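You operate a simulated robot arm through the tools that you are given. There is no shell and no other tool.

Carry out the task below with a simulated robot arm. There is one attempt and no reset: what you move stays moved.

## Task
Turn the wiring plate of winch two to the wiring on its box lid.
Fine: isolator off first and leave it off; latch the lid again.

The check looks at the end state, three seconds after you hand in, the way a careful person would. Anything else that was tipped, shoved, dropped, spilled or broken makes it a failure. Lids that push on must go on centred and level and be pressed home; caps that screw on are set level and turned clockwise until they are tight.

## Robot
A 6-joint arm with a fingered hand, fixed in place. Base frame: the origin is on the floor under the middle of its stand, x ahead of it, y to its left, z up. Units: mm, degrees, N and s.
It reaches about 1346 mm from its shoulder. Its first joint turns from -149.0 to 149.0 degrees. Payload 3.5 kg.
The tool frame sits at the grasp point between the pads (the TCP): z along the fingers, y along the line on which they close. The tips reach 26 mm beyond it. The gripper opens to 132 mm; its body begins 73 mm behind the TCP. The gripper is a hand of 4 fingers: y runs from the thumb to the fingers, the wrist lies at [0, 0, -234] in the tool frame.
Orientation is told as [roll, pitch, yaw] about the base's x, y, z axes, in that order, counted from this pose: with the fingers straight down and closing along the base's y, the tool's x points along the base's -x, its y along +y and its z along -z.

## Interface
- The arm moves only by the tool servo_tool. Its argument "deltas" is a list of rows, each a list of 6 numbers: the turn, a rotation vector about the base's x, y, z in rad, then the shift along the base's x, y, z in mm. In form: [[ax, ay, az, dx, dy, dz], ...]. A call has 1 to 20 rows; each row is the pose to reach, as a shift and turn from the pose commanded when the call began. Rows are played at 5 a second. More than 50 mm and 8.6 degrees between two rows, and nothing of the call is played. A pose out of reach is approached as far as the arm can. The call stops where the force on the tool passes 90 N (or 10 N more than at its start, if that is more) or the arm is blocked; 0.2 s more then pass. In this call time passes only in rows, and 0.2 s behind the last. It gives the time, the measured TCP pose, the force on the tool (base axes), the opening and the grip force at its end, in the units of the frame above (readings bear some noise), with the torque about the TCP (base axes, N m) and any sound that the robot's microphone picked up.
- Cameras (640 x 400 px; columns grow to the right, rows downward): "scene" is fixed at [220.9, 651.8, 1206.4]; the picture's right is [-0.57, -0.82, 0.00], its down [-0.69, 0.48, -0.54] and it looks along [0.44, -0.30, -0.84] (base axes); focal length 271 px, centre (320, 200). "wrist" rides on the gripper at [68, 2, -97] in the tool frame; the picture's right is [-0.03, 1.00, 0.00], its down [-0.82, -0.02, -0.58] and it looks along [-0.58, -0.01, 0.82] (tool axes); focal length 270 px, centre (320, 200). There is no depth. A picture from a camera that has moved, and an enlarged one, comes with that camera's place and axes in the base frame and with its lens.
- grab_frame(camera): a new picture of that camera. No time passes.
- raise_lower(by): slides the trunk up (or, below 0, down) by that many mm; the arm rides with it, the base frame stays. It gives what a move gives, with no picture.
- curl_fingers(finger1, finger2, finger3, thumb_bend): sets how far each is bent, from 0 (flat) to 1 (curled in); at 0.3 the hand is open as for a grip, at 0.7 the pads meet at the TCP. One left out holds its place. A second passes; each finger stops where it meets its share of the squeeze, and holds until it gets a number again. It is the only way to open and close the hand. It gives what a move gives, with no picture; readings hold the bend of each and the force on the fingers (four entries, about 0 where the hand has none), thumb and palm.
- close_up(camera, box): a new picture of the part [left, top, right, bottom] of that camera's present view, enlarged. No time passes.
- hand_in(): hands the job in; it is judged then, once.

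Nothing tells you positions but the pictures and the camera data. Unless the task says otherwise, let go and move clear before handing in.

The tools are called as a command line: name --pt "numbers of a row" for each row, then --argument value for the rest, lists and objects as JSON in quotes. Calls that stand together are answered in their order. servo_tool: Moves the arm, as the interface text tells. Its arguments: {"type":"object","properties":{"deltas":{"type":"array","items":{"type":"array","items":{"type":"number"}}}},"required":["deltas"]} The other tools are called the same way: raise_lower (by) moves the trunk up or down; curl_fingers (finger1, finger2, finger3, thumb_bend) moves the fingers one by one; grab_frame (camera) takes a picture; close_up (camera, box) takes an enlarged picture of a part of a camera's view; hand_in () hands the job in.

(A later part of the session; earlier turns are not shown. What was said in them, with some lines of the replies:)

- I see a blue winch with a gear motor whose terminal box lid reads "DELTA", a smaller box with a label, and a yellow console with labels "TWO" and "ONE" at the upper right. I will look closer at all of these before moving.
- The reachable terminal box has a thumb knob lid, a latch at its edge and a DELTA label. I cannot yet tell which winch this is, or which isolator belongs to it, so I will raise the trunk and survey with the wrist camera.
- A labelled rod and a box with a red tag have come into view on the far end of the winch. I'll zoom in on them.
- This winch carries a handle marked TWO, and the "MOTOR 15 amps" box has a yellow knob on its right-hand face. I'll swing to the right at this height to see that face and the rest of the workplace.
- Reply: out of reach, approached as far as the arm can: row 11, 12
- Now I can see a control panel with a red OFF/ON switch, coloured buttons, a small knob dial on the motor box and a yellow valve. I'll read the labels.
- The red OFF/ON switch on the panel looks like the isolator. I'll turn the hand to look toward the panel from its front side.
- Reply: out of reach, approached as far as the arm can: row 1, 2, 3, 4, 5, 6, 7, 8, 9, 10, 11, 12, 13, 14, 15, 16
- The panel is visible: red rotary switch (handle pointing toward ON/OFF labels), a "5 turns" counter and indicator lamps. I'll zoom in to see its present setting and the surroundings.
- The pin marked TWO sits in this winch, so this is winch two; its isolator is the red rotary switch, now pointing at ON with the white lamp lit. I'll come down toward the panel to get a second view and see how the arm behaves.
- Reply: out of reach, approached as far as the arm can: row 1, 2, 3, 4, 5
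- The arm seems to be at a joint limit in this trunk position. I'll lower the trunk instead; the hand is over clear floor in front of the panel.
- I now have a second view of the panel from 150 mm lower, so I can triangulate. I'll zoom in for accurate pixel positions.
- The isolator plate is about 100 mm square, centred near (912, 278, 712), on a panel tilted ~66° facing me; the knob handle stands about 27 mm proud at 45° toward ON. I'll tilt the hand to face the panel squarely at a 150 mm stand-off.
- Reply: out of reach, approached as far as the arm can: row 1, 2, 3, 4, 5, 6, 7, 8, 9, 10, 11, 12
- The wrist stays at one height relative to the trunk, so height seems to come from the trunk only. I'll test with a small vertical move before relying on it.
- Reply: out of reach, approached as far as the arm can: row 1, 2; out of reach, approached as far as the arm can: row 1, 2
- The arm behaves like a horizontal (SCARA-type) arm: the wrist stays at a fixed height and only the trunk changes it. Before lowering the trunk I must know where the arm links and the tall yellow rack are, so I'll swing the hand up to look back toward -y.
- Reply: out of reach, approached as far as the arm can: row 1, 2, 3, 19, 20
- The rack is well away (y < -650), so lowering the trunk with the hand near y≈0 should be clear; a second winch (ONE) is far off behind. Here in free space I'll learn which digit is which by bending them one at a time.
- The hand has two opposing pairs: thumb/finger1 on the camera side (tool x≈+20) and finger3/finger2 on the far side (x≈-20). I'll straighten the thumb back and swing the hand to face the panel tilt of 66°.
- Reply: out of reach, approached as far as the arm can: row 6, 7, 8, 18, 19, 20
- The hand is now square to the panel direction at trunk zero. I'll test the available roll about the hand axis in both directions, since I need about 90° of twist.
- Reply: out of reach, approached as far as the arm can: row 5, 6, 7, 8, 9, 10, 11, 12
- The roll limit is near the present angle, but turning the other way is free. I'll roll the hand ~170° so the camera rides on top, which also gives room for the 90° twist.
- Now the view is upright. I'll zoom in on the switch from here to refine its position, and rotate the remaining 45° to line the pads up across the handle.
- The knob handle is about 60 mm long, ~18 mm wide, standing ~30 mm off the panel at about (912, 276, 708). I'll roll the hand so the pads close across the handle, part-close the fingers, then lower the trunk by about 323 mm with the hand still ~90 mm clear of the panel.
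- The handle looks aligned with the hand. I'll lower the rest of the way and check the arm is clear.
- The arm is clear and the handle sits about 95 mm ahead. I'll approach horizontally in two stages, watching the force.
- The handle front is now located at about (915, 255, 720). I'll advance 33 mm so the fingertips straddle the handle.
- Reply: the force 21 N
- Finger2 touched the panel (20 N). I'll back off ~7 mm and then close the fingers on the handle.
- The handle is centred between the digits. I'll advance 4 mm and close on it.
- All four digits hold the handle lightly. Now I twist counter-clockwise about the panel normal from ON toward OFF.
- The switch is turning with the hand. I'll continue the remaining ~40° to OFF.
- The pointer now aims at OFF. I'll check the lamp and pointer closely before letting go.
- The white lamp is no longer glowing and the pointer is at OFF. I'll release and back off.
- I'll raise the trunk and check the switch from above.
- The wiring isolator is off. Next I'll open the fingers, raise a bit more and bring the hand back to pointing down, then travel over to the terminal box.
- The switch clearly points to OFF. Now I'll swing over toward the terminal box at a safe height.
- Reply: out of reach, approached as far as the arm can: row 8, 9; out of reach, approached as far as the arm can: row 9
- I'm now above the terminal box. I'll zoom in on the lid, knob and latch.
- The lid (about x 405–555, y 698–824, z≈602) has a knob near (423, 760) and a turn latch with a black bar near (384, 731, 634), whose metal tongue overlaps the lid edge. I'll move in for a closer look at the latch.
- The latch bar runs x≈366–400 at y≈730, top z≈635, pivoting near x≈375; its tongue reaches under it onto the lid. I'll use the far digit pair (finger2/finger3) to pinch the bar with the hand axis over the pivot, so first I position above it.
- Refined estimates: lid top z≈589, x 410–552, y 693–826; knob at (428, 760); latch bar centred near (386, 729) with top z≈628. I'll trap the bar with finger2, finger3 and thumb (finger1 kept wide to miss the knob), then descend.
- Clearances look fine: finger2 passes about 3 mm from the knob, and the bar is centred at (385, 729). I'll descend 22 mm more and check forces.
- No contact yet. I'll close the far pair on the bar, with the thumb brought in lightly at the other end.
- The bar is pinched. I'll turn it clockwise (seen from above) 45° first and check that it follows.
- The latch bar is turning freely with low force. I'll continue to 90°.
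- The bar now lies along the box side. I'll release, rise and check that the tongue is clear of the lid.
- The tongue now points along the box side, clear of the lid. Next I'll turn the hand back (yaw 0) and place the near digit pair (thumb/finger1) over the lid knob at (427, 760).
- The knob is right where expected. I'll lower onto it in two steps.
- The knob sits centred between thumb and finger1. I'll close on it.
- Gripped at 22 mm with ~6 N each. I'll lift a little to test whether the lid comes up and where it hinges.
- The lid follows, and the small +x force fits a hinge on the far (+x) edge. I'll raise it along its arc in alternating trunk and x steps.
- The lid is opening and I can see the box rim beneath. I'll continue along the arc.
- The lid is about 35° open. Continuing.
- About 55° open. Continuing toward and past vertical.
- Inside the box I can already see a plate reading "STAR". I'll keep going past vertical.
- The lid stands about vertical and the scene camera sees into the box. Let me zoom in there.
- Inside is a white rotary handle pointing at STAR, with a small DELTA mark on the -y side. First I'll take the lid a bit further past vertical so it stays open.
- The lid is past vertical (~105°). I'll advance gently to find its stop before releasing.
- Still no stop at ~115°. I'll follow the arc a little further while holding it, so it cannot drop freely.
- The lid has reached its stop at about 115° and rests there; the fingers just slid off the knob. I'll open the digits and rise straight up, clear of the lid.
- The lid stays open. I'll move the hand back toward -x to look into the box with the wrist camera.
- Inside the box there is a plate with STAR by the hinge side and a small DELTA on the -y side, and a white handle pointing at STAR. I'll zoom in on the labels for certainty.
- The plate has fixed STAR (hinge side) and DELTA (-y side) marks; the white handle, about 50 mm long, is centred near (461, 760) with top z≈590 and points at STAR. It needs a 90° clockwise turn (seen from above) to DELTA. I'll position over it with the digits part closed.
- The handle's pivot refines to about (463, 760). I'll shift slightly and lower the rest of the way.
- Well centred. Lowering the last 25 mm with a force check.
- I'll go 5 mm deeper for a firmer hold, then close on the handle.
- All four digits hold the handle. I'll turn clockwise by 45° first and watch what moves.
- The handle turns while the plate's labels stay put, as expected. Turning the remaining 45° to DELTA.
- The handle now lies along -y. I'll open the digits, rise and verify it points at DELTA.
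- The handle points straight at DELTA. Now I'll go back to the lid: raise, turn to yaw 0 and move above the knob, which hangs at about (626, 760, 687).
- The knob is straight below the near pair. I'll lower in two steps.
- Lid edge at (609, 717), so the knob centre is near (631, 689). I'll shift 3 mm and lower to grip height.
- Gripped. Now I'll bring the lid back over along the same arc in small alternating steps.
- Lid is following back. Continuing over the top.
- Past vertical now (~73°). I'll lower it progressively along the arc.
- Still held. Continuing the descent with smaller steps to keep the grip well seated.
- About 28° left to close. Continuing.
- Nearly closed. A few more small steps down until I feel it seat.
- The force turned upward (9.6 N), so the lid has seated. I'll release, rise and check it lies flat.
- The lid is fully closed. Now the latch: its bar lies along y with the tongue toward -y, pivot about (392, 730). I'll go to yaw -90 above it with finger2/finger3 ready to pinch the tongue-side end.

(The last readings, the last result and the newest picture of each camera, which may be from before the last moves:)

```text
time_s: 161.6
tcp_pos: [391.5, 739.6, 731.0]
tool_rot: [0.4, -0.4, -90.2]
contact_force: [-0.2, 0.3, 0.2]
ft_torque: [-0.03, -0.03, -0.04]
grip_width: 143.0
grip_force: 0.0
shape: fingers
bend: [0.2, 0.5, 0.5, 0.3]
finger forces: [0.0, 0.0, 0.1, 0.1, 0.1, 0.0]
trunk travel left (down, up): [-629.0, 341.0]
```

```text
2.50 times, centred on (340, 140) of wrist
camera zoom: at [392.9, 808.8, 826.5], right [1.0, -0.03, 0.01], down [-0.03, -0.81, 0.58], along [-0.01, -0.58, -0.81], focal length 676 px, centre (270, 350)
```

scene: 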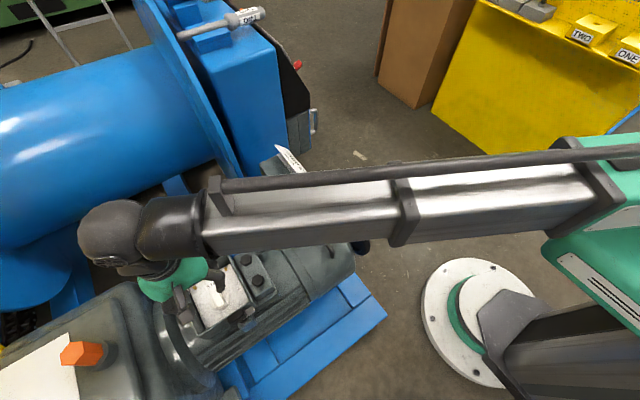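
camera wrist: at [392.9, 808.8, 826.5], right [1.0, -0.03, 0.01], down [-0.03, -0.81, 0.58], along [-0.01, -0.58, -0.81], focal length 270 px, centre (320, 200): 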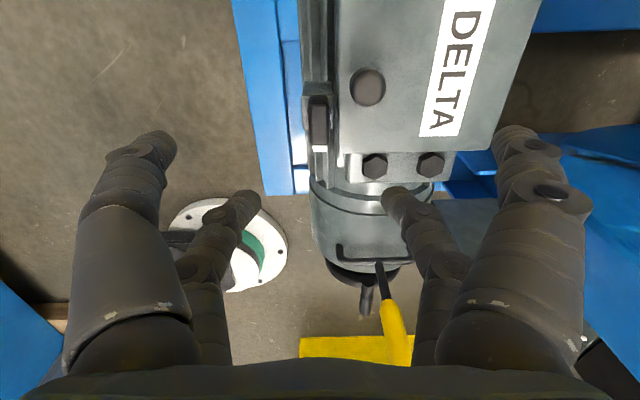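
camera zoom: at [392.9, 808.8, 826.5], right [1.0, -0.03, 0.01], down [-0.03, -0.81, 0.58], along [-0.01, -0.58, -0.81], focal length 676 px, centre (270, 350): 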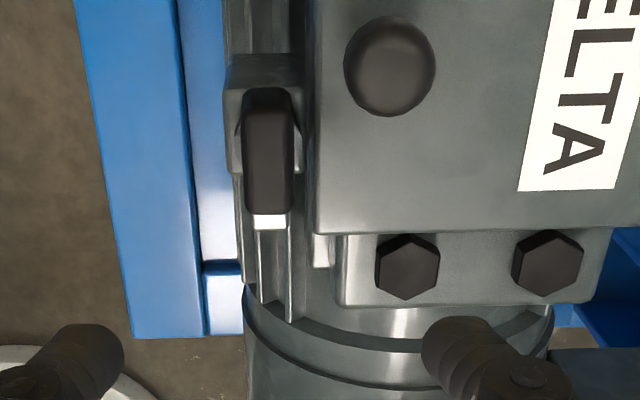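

The bar (x≈392, y 720–757) and pivot estimates hold. Lowering onto it.

raise_lower --by -70

grab_frame --camera "wrist"

raise_lower --by -21

close_up --camera "wrist" --box '[200, 60, 460, 240]'

```text
time_s: 162.7
tcp_pos: [392.7, 740.2, 659.9]
tool_rot: [0.4, -0.3, -90.0]
contact_force: [1.2, 0.6, -0.5]
ft_torque: [0.04, 0.02, -0.04]
grip_width: 143.2
grip_force: 0.0
shape: fingers
bend: [0.2, 0.5, 0.5, 0.3]
finger forces: [0.1, 0.1, 0.0, 0.0, 0.1, 0.0]
trunk travel left (down, up): [-559.0, 411.0]
```

```text
taken
camera wrist: at [393.0, 808.8, 756.6], right [1.0, -0.03, 0.01], down [-0.03, -0.81, 0.58], along [-0.01, -0.58, -0.81], focal length 270 px, centre (320, 200)
```

wrist: 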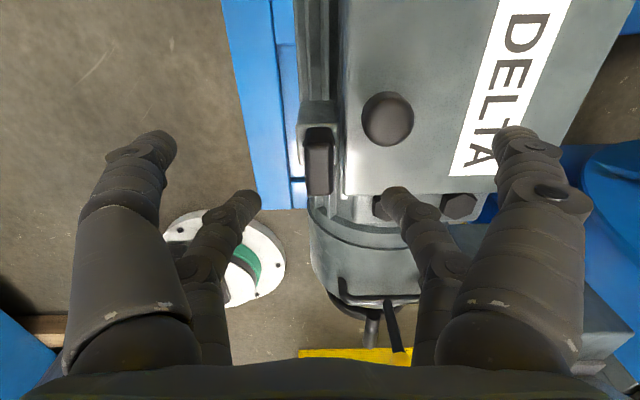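

```text
time_s: 163.4
tcp_pos: [392.8, 740.1, 641.3]
tool_rot: [0.5, -0.3, -90.1]
contact_force: [0.0, -0.4, 0.0]
ft_torque: [0.0, 0.03, -0.01]
grip_width: 143.2
grip_force: 0.1
shape: fingers
bend: [0.2, 0.5, 0.5, 0.3]
finger forces: [0.0, 0.0, 0.1, 0.0, 0.1, 0.1]
trunk travel left (down, up): [-538.0, 432.0]
```

```text
2.22 times, centred on (330, 150) of wrist
camera zoom: at [393.0, 808.8, 735.5], right [1.0, -0.03, 0.01], down [-0.03, -0.81, 0.58], along [-0.01, -0.58, -0.81], focal length 601 px, centre (298, 311)
```

zoom: 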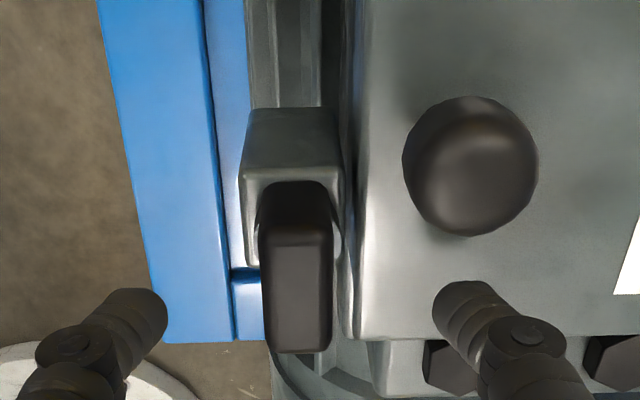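

curl_fingers --finger2 0.7 --finger3 0.7

close_up --camera "wrist" --box '[200, 60, 460, 240]'

```text
time_s: 164.4
tcp_pos: [392.0, 739.5, 639.5]
tool_rot: [0.4, -0.3, -90.0]
contact_force: [0.6, -0.4, -0.3]
ft_torque: [0.0, -0.02, 0.02]
grip_width: 143.3
grip_force: 2.5
shape: fingers
bend: [0.2, 0.66, 0.66, 0.3]
finger forces: [0.0, 2.6, 2.9, 0.1, 0.0, 0.1]
trunk travel left (down, up): [-538.0, 432.0]
```

```text
2.22 times, centred on (330, 150) of wrist
camera zoom: at [393.0, 808.9, 735.5], right [1.0, -0.03, 0.01], down [-0.03, -0.81, 0.58], along [-0.01, -0.58, -0.81], focal length 601 px, centre (298, 311)
```

zoom: 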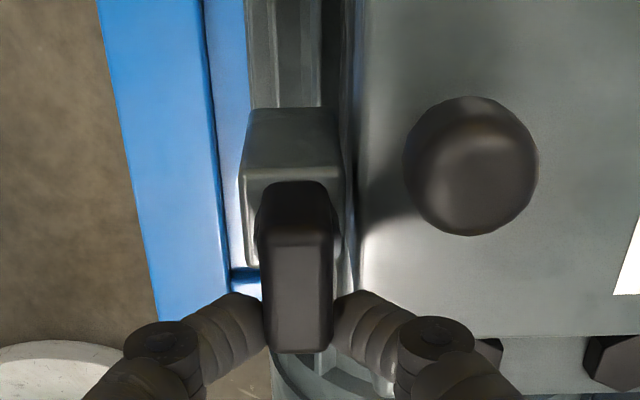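

Pinched. I'll turn it counter-clockwise 45° first and check.

servo_tool --pt "0 0 0.131 -1.2 -0.1 0" --pt "0 0 0.262 -2.3 -0.3 0" --pt "0 0 0.393 -3.4 -0.7 0" --pt "0 0 0.524 -4.5 -1.2 0" --pt "0 0 0.654 -5.5 -1.9 0" --pt "0 0 0.785 -6.4 -2.6 0"

grab_frame --camera "wrist"

close_up --camera "wrist" --box '[200, 60, 460, 240]'

```text
time_s: 165.8
tcp_pos: [386.4, 738.3, 639.4]
tool_rot: [0.5, -0.4, -44.9]
contact_force: [-4.3, 1.9, 1.0]
ft_torque: [0.01, 0.06, -0.04]
grip_width: 143.1
grip_force: 3.0
shape: fingers
bend: [0.2, 0.67, 0.65, 0.3]
finger forces: [0.1, 2.5, 4.1, 0.0, 0.0, 0.0]
trunk travel left (down, up): [-538.0, 432.0]
```

```text
taken
camera wrist: at [337.2, 786.6, 735.6], right [0.72, 0.69, 0.01], down [0.56, -0.59, 0.58], along [0.41, -0.42, -0.81], focal length 270 px, centre (320, 200)
```

wrist: 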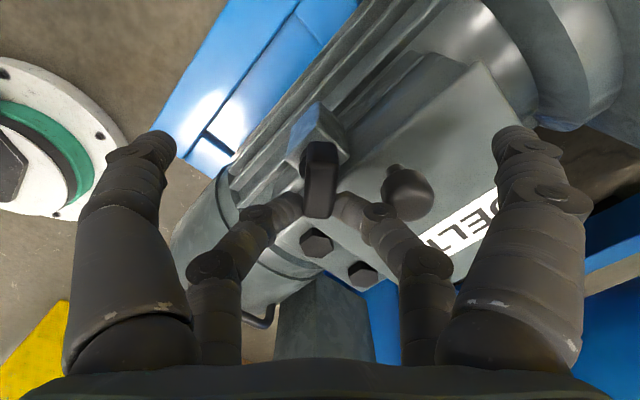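

```text
2.22 times, centred on (330, 150) of wrist
camera zoom: at [337.2, 786.6, 735.6], right [0.72, 0.69, 0.01], down [0.56, -0.59, 0.58], along [0.41, -0.42, -0.81], focal length 601 px, centre (298, 311)
```

zoom: 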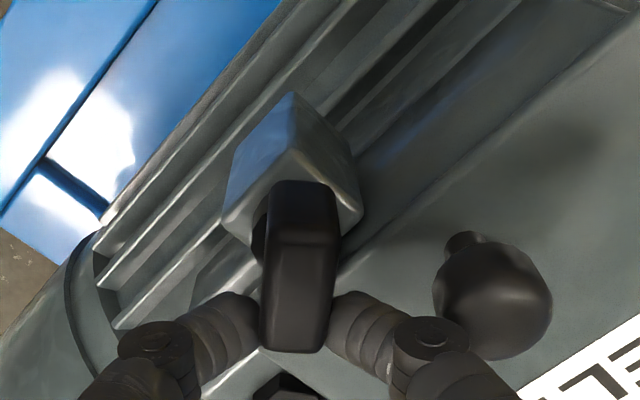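

The latch follows. Turning the remaining 45°, with a degree or two extra to make sure it is fully home.

servo_tool --pt "0 0 0.131 -0.7 -0.9 0" --pt "0 0 0.262 -1.4 -1.9 0" --pt "0 0 0.393 -1.9 -3.0 0" --pt "0 0 0.524 -2.3 -4.1 0" --pt "0 0 0.654 -2.5 -5.2 0" --pt "0 0 0.785 -2.6 -6.4 0" --pt "0 0 0.82 -2.6 -6.8 0"

grab_frame --camera "wrist"

close_up --camera "wrist" --box '[200, 60, 460, 240]'

```text
time_s: 167.4
tcp_pos: [382.1, 729.7, 639.5]
tool_rot: [0.4, -0.4, 2.1]
contact_force: [-0.7, -0.9, -0.9]
ft_torque: [-0.01, 0.03, 0.0]
grip_width: 142.9
grip_force: 3.7
shape: fingers
bend: [0.2, 0.67, 0.66, 0.3]
finger forces: [0.1, 2.6, 3.7, 0.0, 0.1, 0.0]
trunk travel left (down, up): [-538.0, 432.0]
```

```text
taken
camera wrist: at [313.7, 728.7, 735.6], right [-0.01, 1.0, 0.01], down [0.81, 0.0, 0.58], along [0.58, 0.01, -0.81], focal length 270 px, centre (320, 200)
```

wrist: 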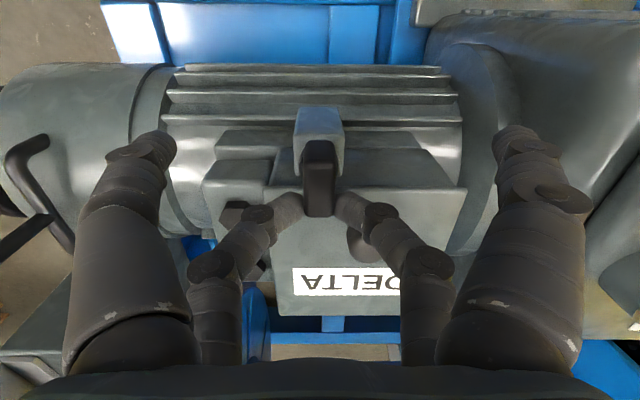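

```text
2.22 times, centred on (330, 150) of wrist
camera zoom: at [313.7, 728.7, 735.6], right [-0.01, 1.0, 0.01], down [0.81, 0.0, 0.58], along [0.58, 0.01, -0.81], focal length 601 px, centre (298, 311)
```

zoom: 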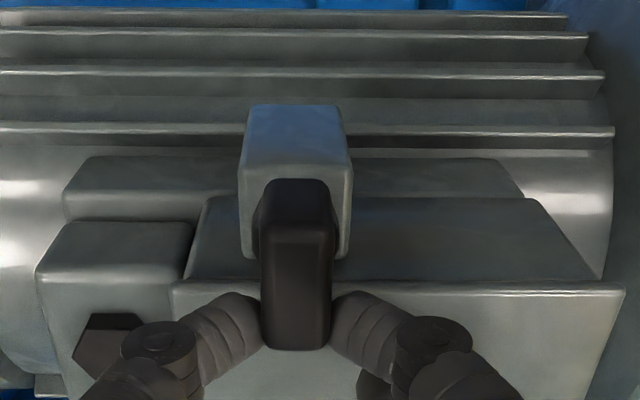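

The latch bar is back over the lid edge as it was at the start. I'll release and rise straight up, then inspect it from above.

curl_fingers --finger2 0.5 --finger3 0.5

raise_lower --by 180

grab_frame --camera "wrist"

close_up --camera "wrist" --box '[240, 60, 420, 200]'

```text
time_s: 168.4
tcp_pos: [382.2, 730.8, 640.3]
tool_rot: [0.4, -0.3, 2.0]
contact_force: [0.3, -0.4, 0.0]
ft_torque: [0.01, 0.0, 0.01]
grip_width: 142.8
grip_force: 0.1
shape: fingers
bend: [0.2, 0.5, 0.5, 0.3]
finger forces: [0.0, 0.0, 0.0, 0.0, 0.0, 0.1]
trunk travel left (down, up): [-538.0, 432.0]
```

```text
time_s: 170.4
tcp_pos: [382.8, 730.6, 818.8]
tool_rot: [0.4, -0.3, 2.0]
contact_force: [-0.1, 0.1, -0.1]
ft_torque: [0.0, 0.02, 0.0]
grip_width: 143.1
grip_force: 0.1
shape: fingers
bend: [0.2, 0.5, 0.5, 0.3]
finger forces: [0.1, 0.0, 0.0, 0.0, 0.0, 0.1]
trunk travel left (down, up): [-718.0, 252.0]
```

```text
taken
camera wrist: at [313.4, 729.0, 915.5], right [-0.01, 1.0, 0.01], down [0.81, 0.0, 0.58], along [0.58, 0.01, -0.81], focal length 270 px, centre (320, 200)
```

wrist: 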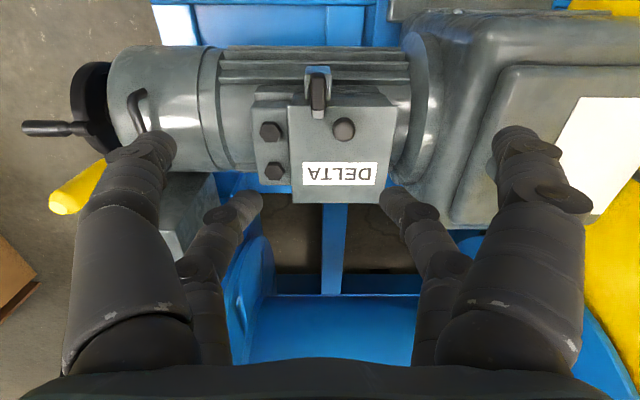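

```text
2.86 times, centred on (330, 130) of wrist
camera zoom: at [313.4, 729.0, 915.5], right [-0.01, 1.0, 0.01], down [0.81, 0.0, 0.58], along [0.58, 0.01, -0.81], focal length 772 px, centre (291, 400)
```

zoom: 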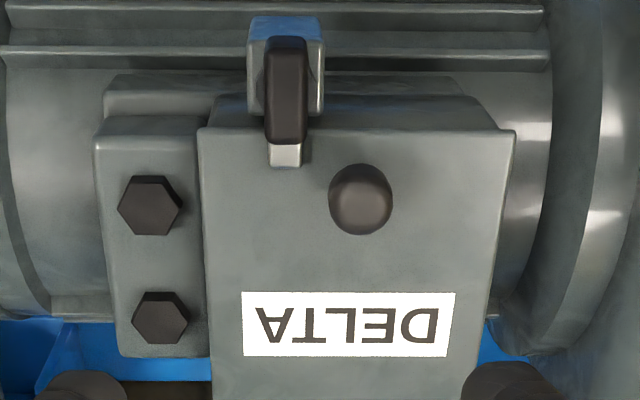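

The tongue again lies over the lid edge: latched. I'll raise further, open the hand and move clear, then take a last look at everything.

raise_lower --by 110

curl_fingers --finger1 0.3 --finger2 0.3 --finger3 0.3 --thumb_bend 0.3

servo_tool --pt "0 0 -0.02 24 -40 0" --pt "0 0 -0.035 48 -80 0" --pt "0 0 -0.035 72 -120 0" --pt "0 0 -0.035 96 -160 0" --pt "0 0 -0.035 120 -200 0" --pt "0 0 -0.035 144 -240 0" --pt "0 0 -0.035 168 -280 0" --pt "0 0 -0.035 192 -320 0" --pt "0 0 -0.035 216 -360 0" --pt "0 0 -0.035 240 -400 0" --pt "0 0 -0.035 264 -440 0" --pt "0 0 -0.035 288 -480 0" --pt "0 0 -0.035 312 -520 0"

grab_frame --camera "scene"

grab_frame --camera "wrist"

```text
time_s: 171.8
tcp_pos: [381.7, 730.1, 930.0]
tool_rot: [0.4, -0.3, 2.1]
contact_force: [0.0, 0.0, -0.5]
ft_torque: [0.03, -0.02, 0.0]
grip_width: 143.3
grip_force: 0.1
shape: fingers
bend: [0.2, 0.5, 0.5, 0.3]
finger forces: [0.0, 0.0, 0.0, 0.0, 0.1, 0.0]
trunk travel left (down, up): [-828.0, 142.0]
```

```text
time_s: 172.8
tcp_pos: [382.1, 731.1, 930.0]
tool_rot: [0.4, -0.4, 2.0]
contact_force: [-0.6, -0.8, -0.5]
ft_torque: [0.01, 0.0, 0.0]
grip_width: 133.0
grip_force: 0.0
shape: fingers
bend: [0.3, 0.3, 0.3, 0.3]
finger forces: [0.1, 0.1, 0.0, 0.0, 0.0, 0.0]
trunk travel left (down, up): [-828.0, 142.0]
```

```text
time_s: 175.6
tcp_pos: [689.9, 210.2, 930.2]
tool_rot: [0.4, -0.3, -0.1]
contact_force: [-0.3, 0.1, -0.3]
ft_torque: [0.0, 0.01, -0.02]
grip_width: 133.2
grip_force: 0.0
shape: fingers
bend: [0.3, 0.3, 0.3, 0.3]
finger forces: [0.0, 0.1, 0.0, 0.0, 0.0, 0.0]
out of reach, approached as far as the arm can: row 8, 10, 11, 12
trunk travel left (down, up): [-828.0, 142.0]
```

```text
taken
```

scene: 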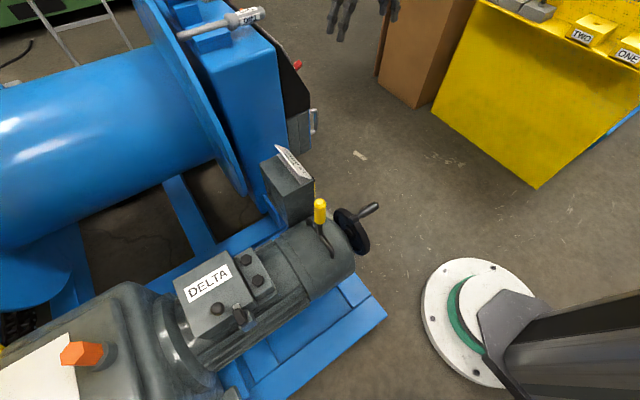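

```text
taken
camera wrist: at [621.1, 211.7, 1025.6], right [0.03, 1.0, 0.01], down [0.81, -0.03, 0.58], along [0.58, -0.01, -0.81], focal length 270 px, centre (320, 200)
```

wrist: 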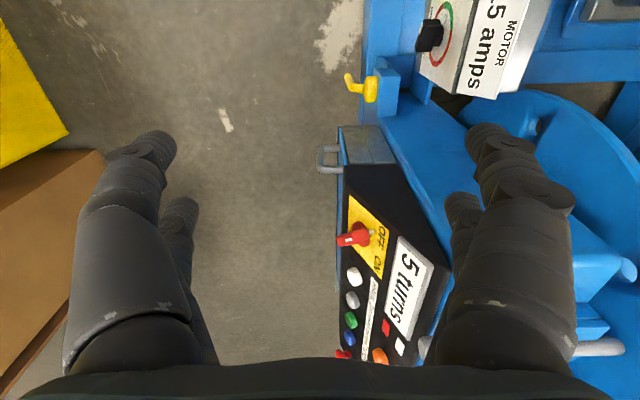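

close_up --camera "wrist" --box '[330, 180, 450, 300]'

close_up --camera "scene" --box '[160, 230, 300, 340]'

close_up --camera "scene" --box '[160, 0, 360, 140]'

```text
3.33 times, centred on (390, 240) of wrist
camera zoom: at [621.1, 211.7, 1025.6], right [0.03, 1.0, 0.01], down [0.81, -0.03, 0.58], along [0.58, -0.01, -0.81], focal length 901 px, centre (87, 67)
```

zoom: 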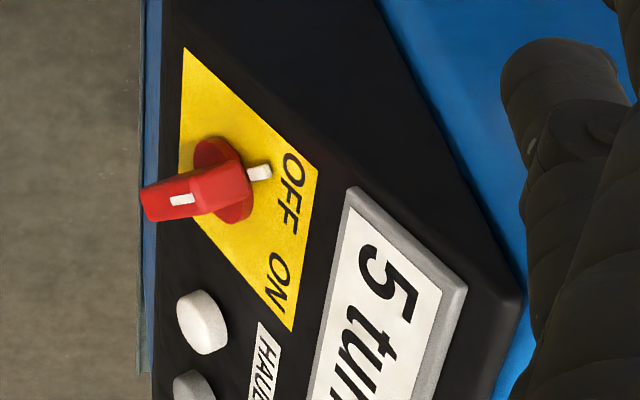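

```text
3.64 times, centred on (230, 285) of scene
camera zoom: at [220.9, 651.8, 1206.4], right [-0.57, -0.82, 0.0], down [-0.69, 0.48, -0.54], along [0.44, -0.3, -0.84], focal length 985 px, centre (647, -109)
```

zoom: 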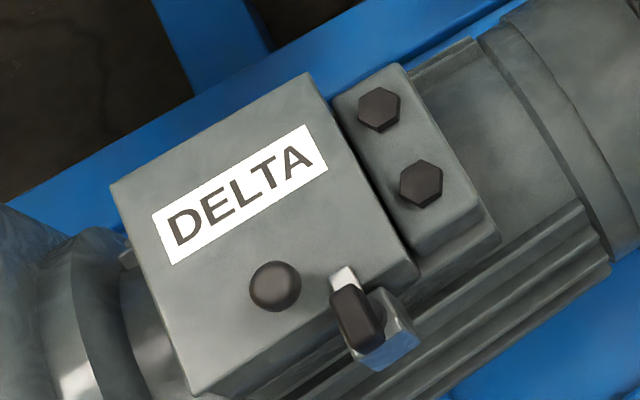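

```text
2.86 times, centred on (260, 70) of scene
camera zoom: at [220.9, 651.8, 1206.4], right [-0.57, -0.82, 0.0], down [-0.69, 0.48, -0.54], along [0.44, -0.3, -0.84], focal length 774 px, centre (491, 571)
```

zoom: 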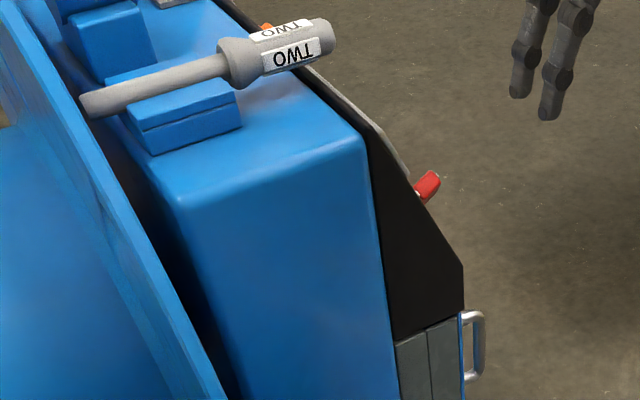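

The isolator points at OFF and the handle inside the box was left on DELTA. The lid is closed with its latch over the edge, the pin and surroundings look unmoved, and the hand is clear. I'm handing in.

hand_in

```text
The job is handed in.
```

The wiring plate of winch two is now set to DELTA, matching its box lid, and I have handed the job in.

- **Isolator:** I turned it to OFF before opening the box and left it there. The white lamp on the panel went out. It still pointed at OFF in my last look.
- **Wiring:** Inside the box, the handle was pointing at STAR. I turned it 90° clockwise and it now points straight at the DELTA mark.
- **Lid:** It is closed and flat, with the latch turned back over its edge as it was at the start.
- **Surroundings:** The TWO pin and everything else in the last pictures looked unmoved. The hand is open and clear of the winch.

I took this as winch two because the pin in it is labelled TWO. The other winch is well out of reach.
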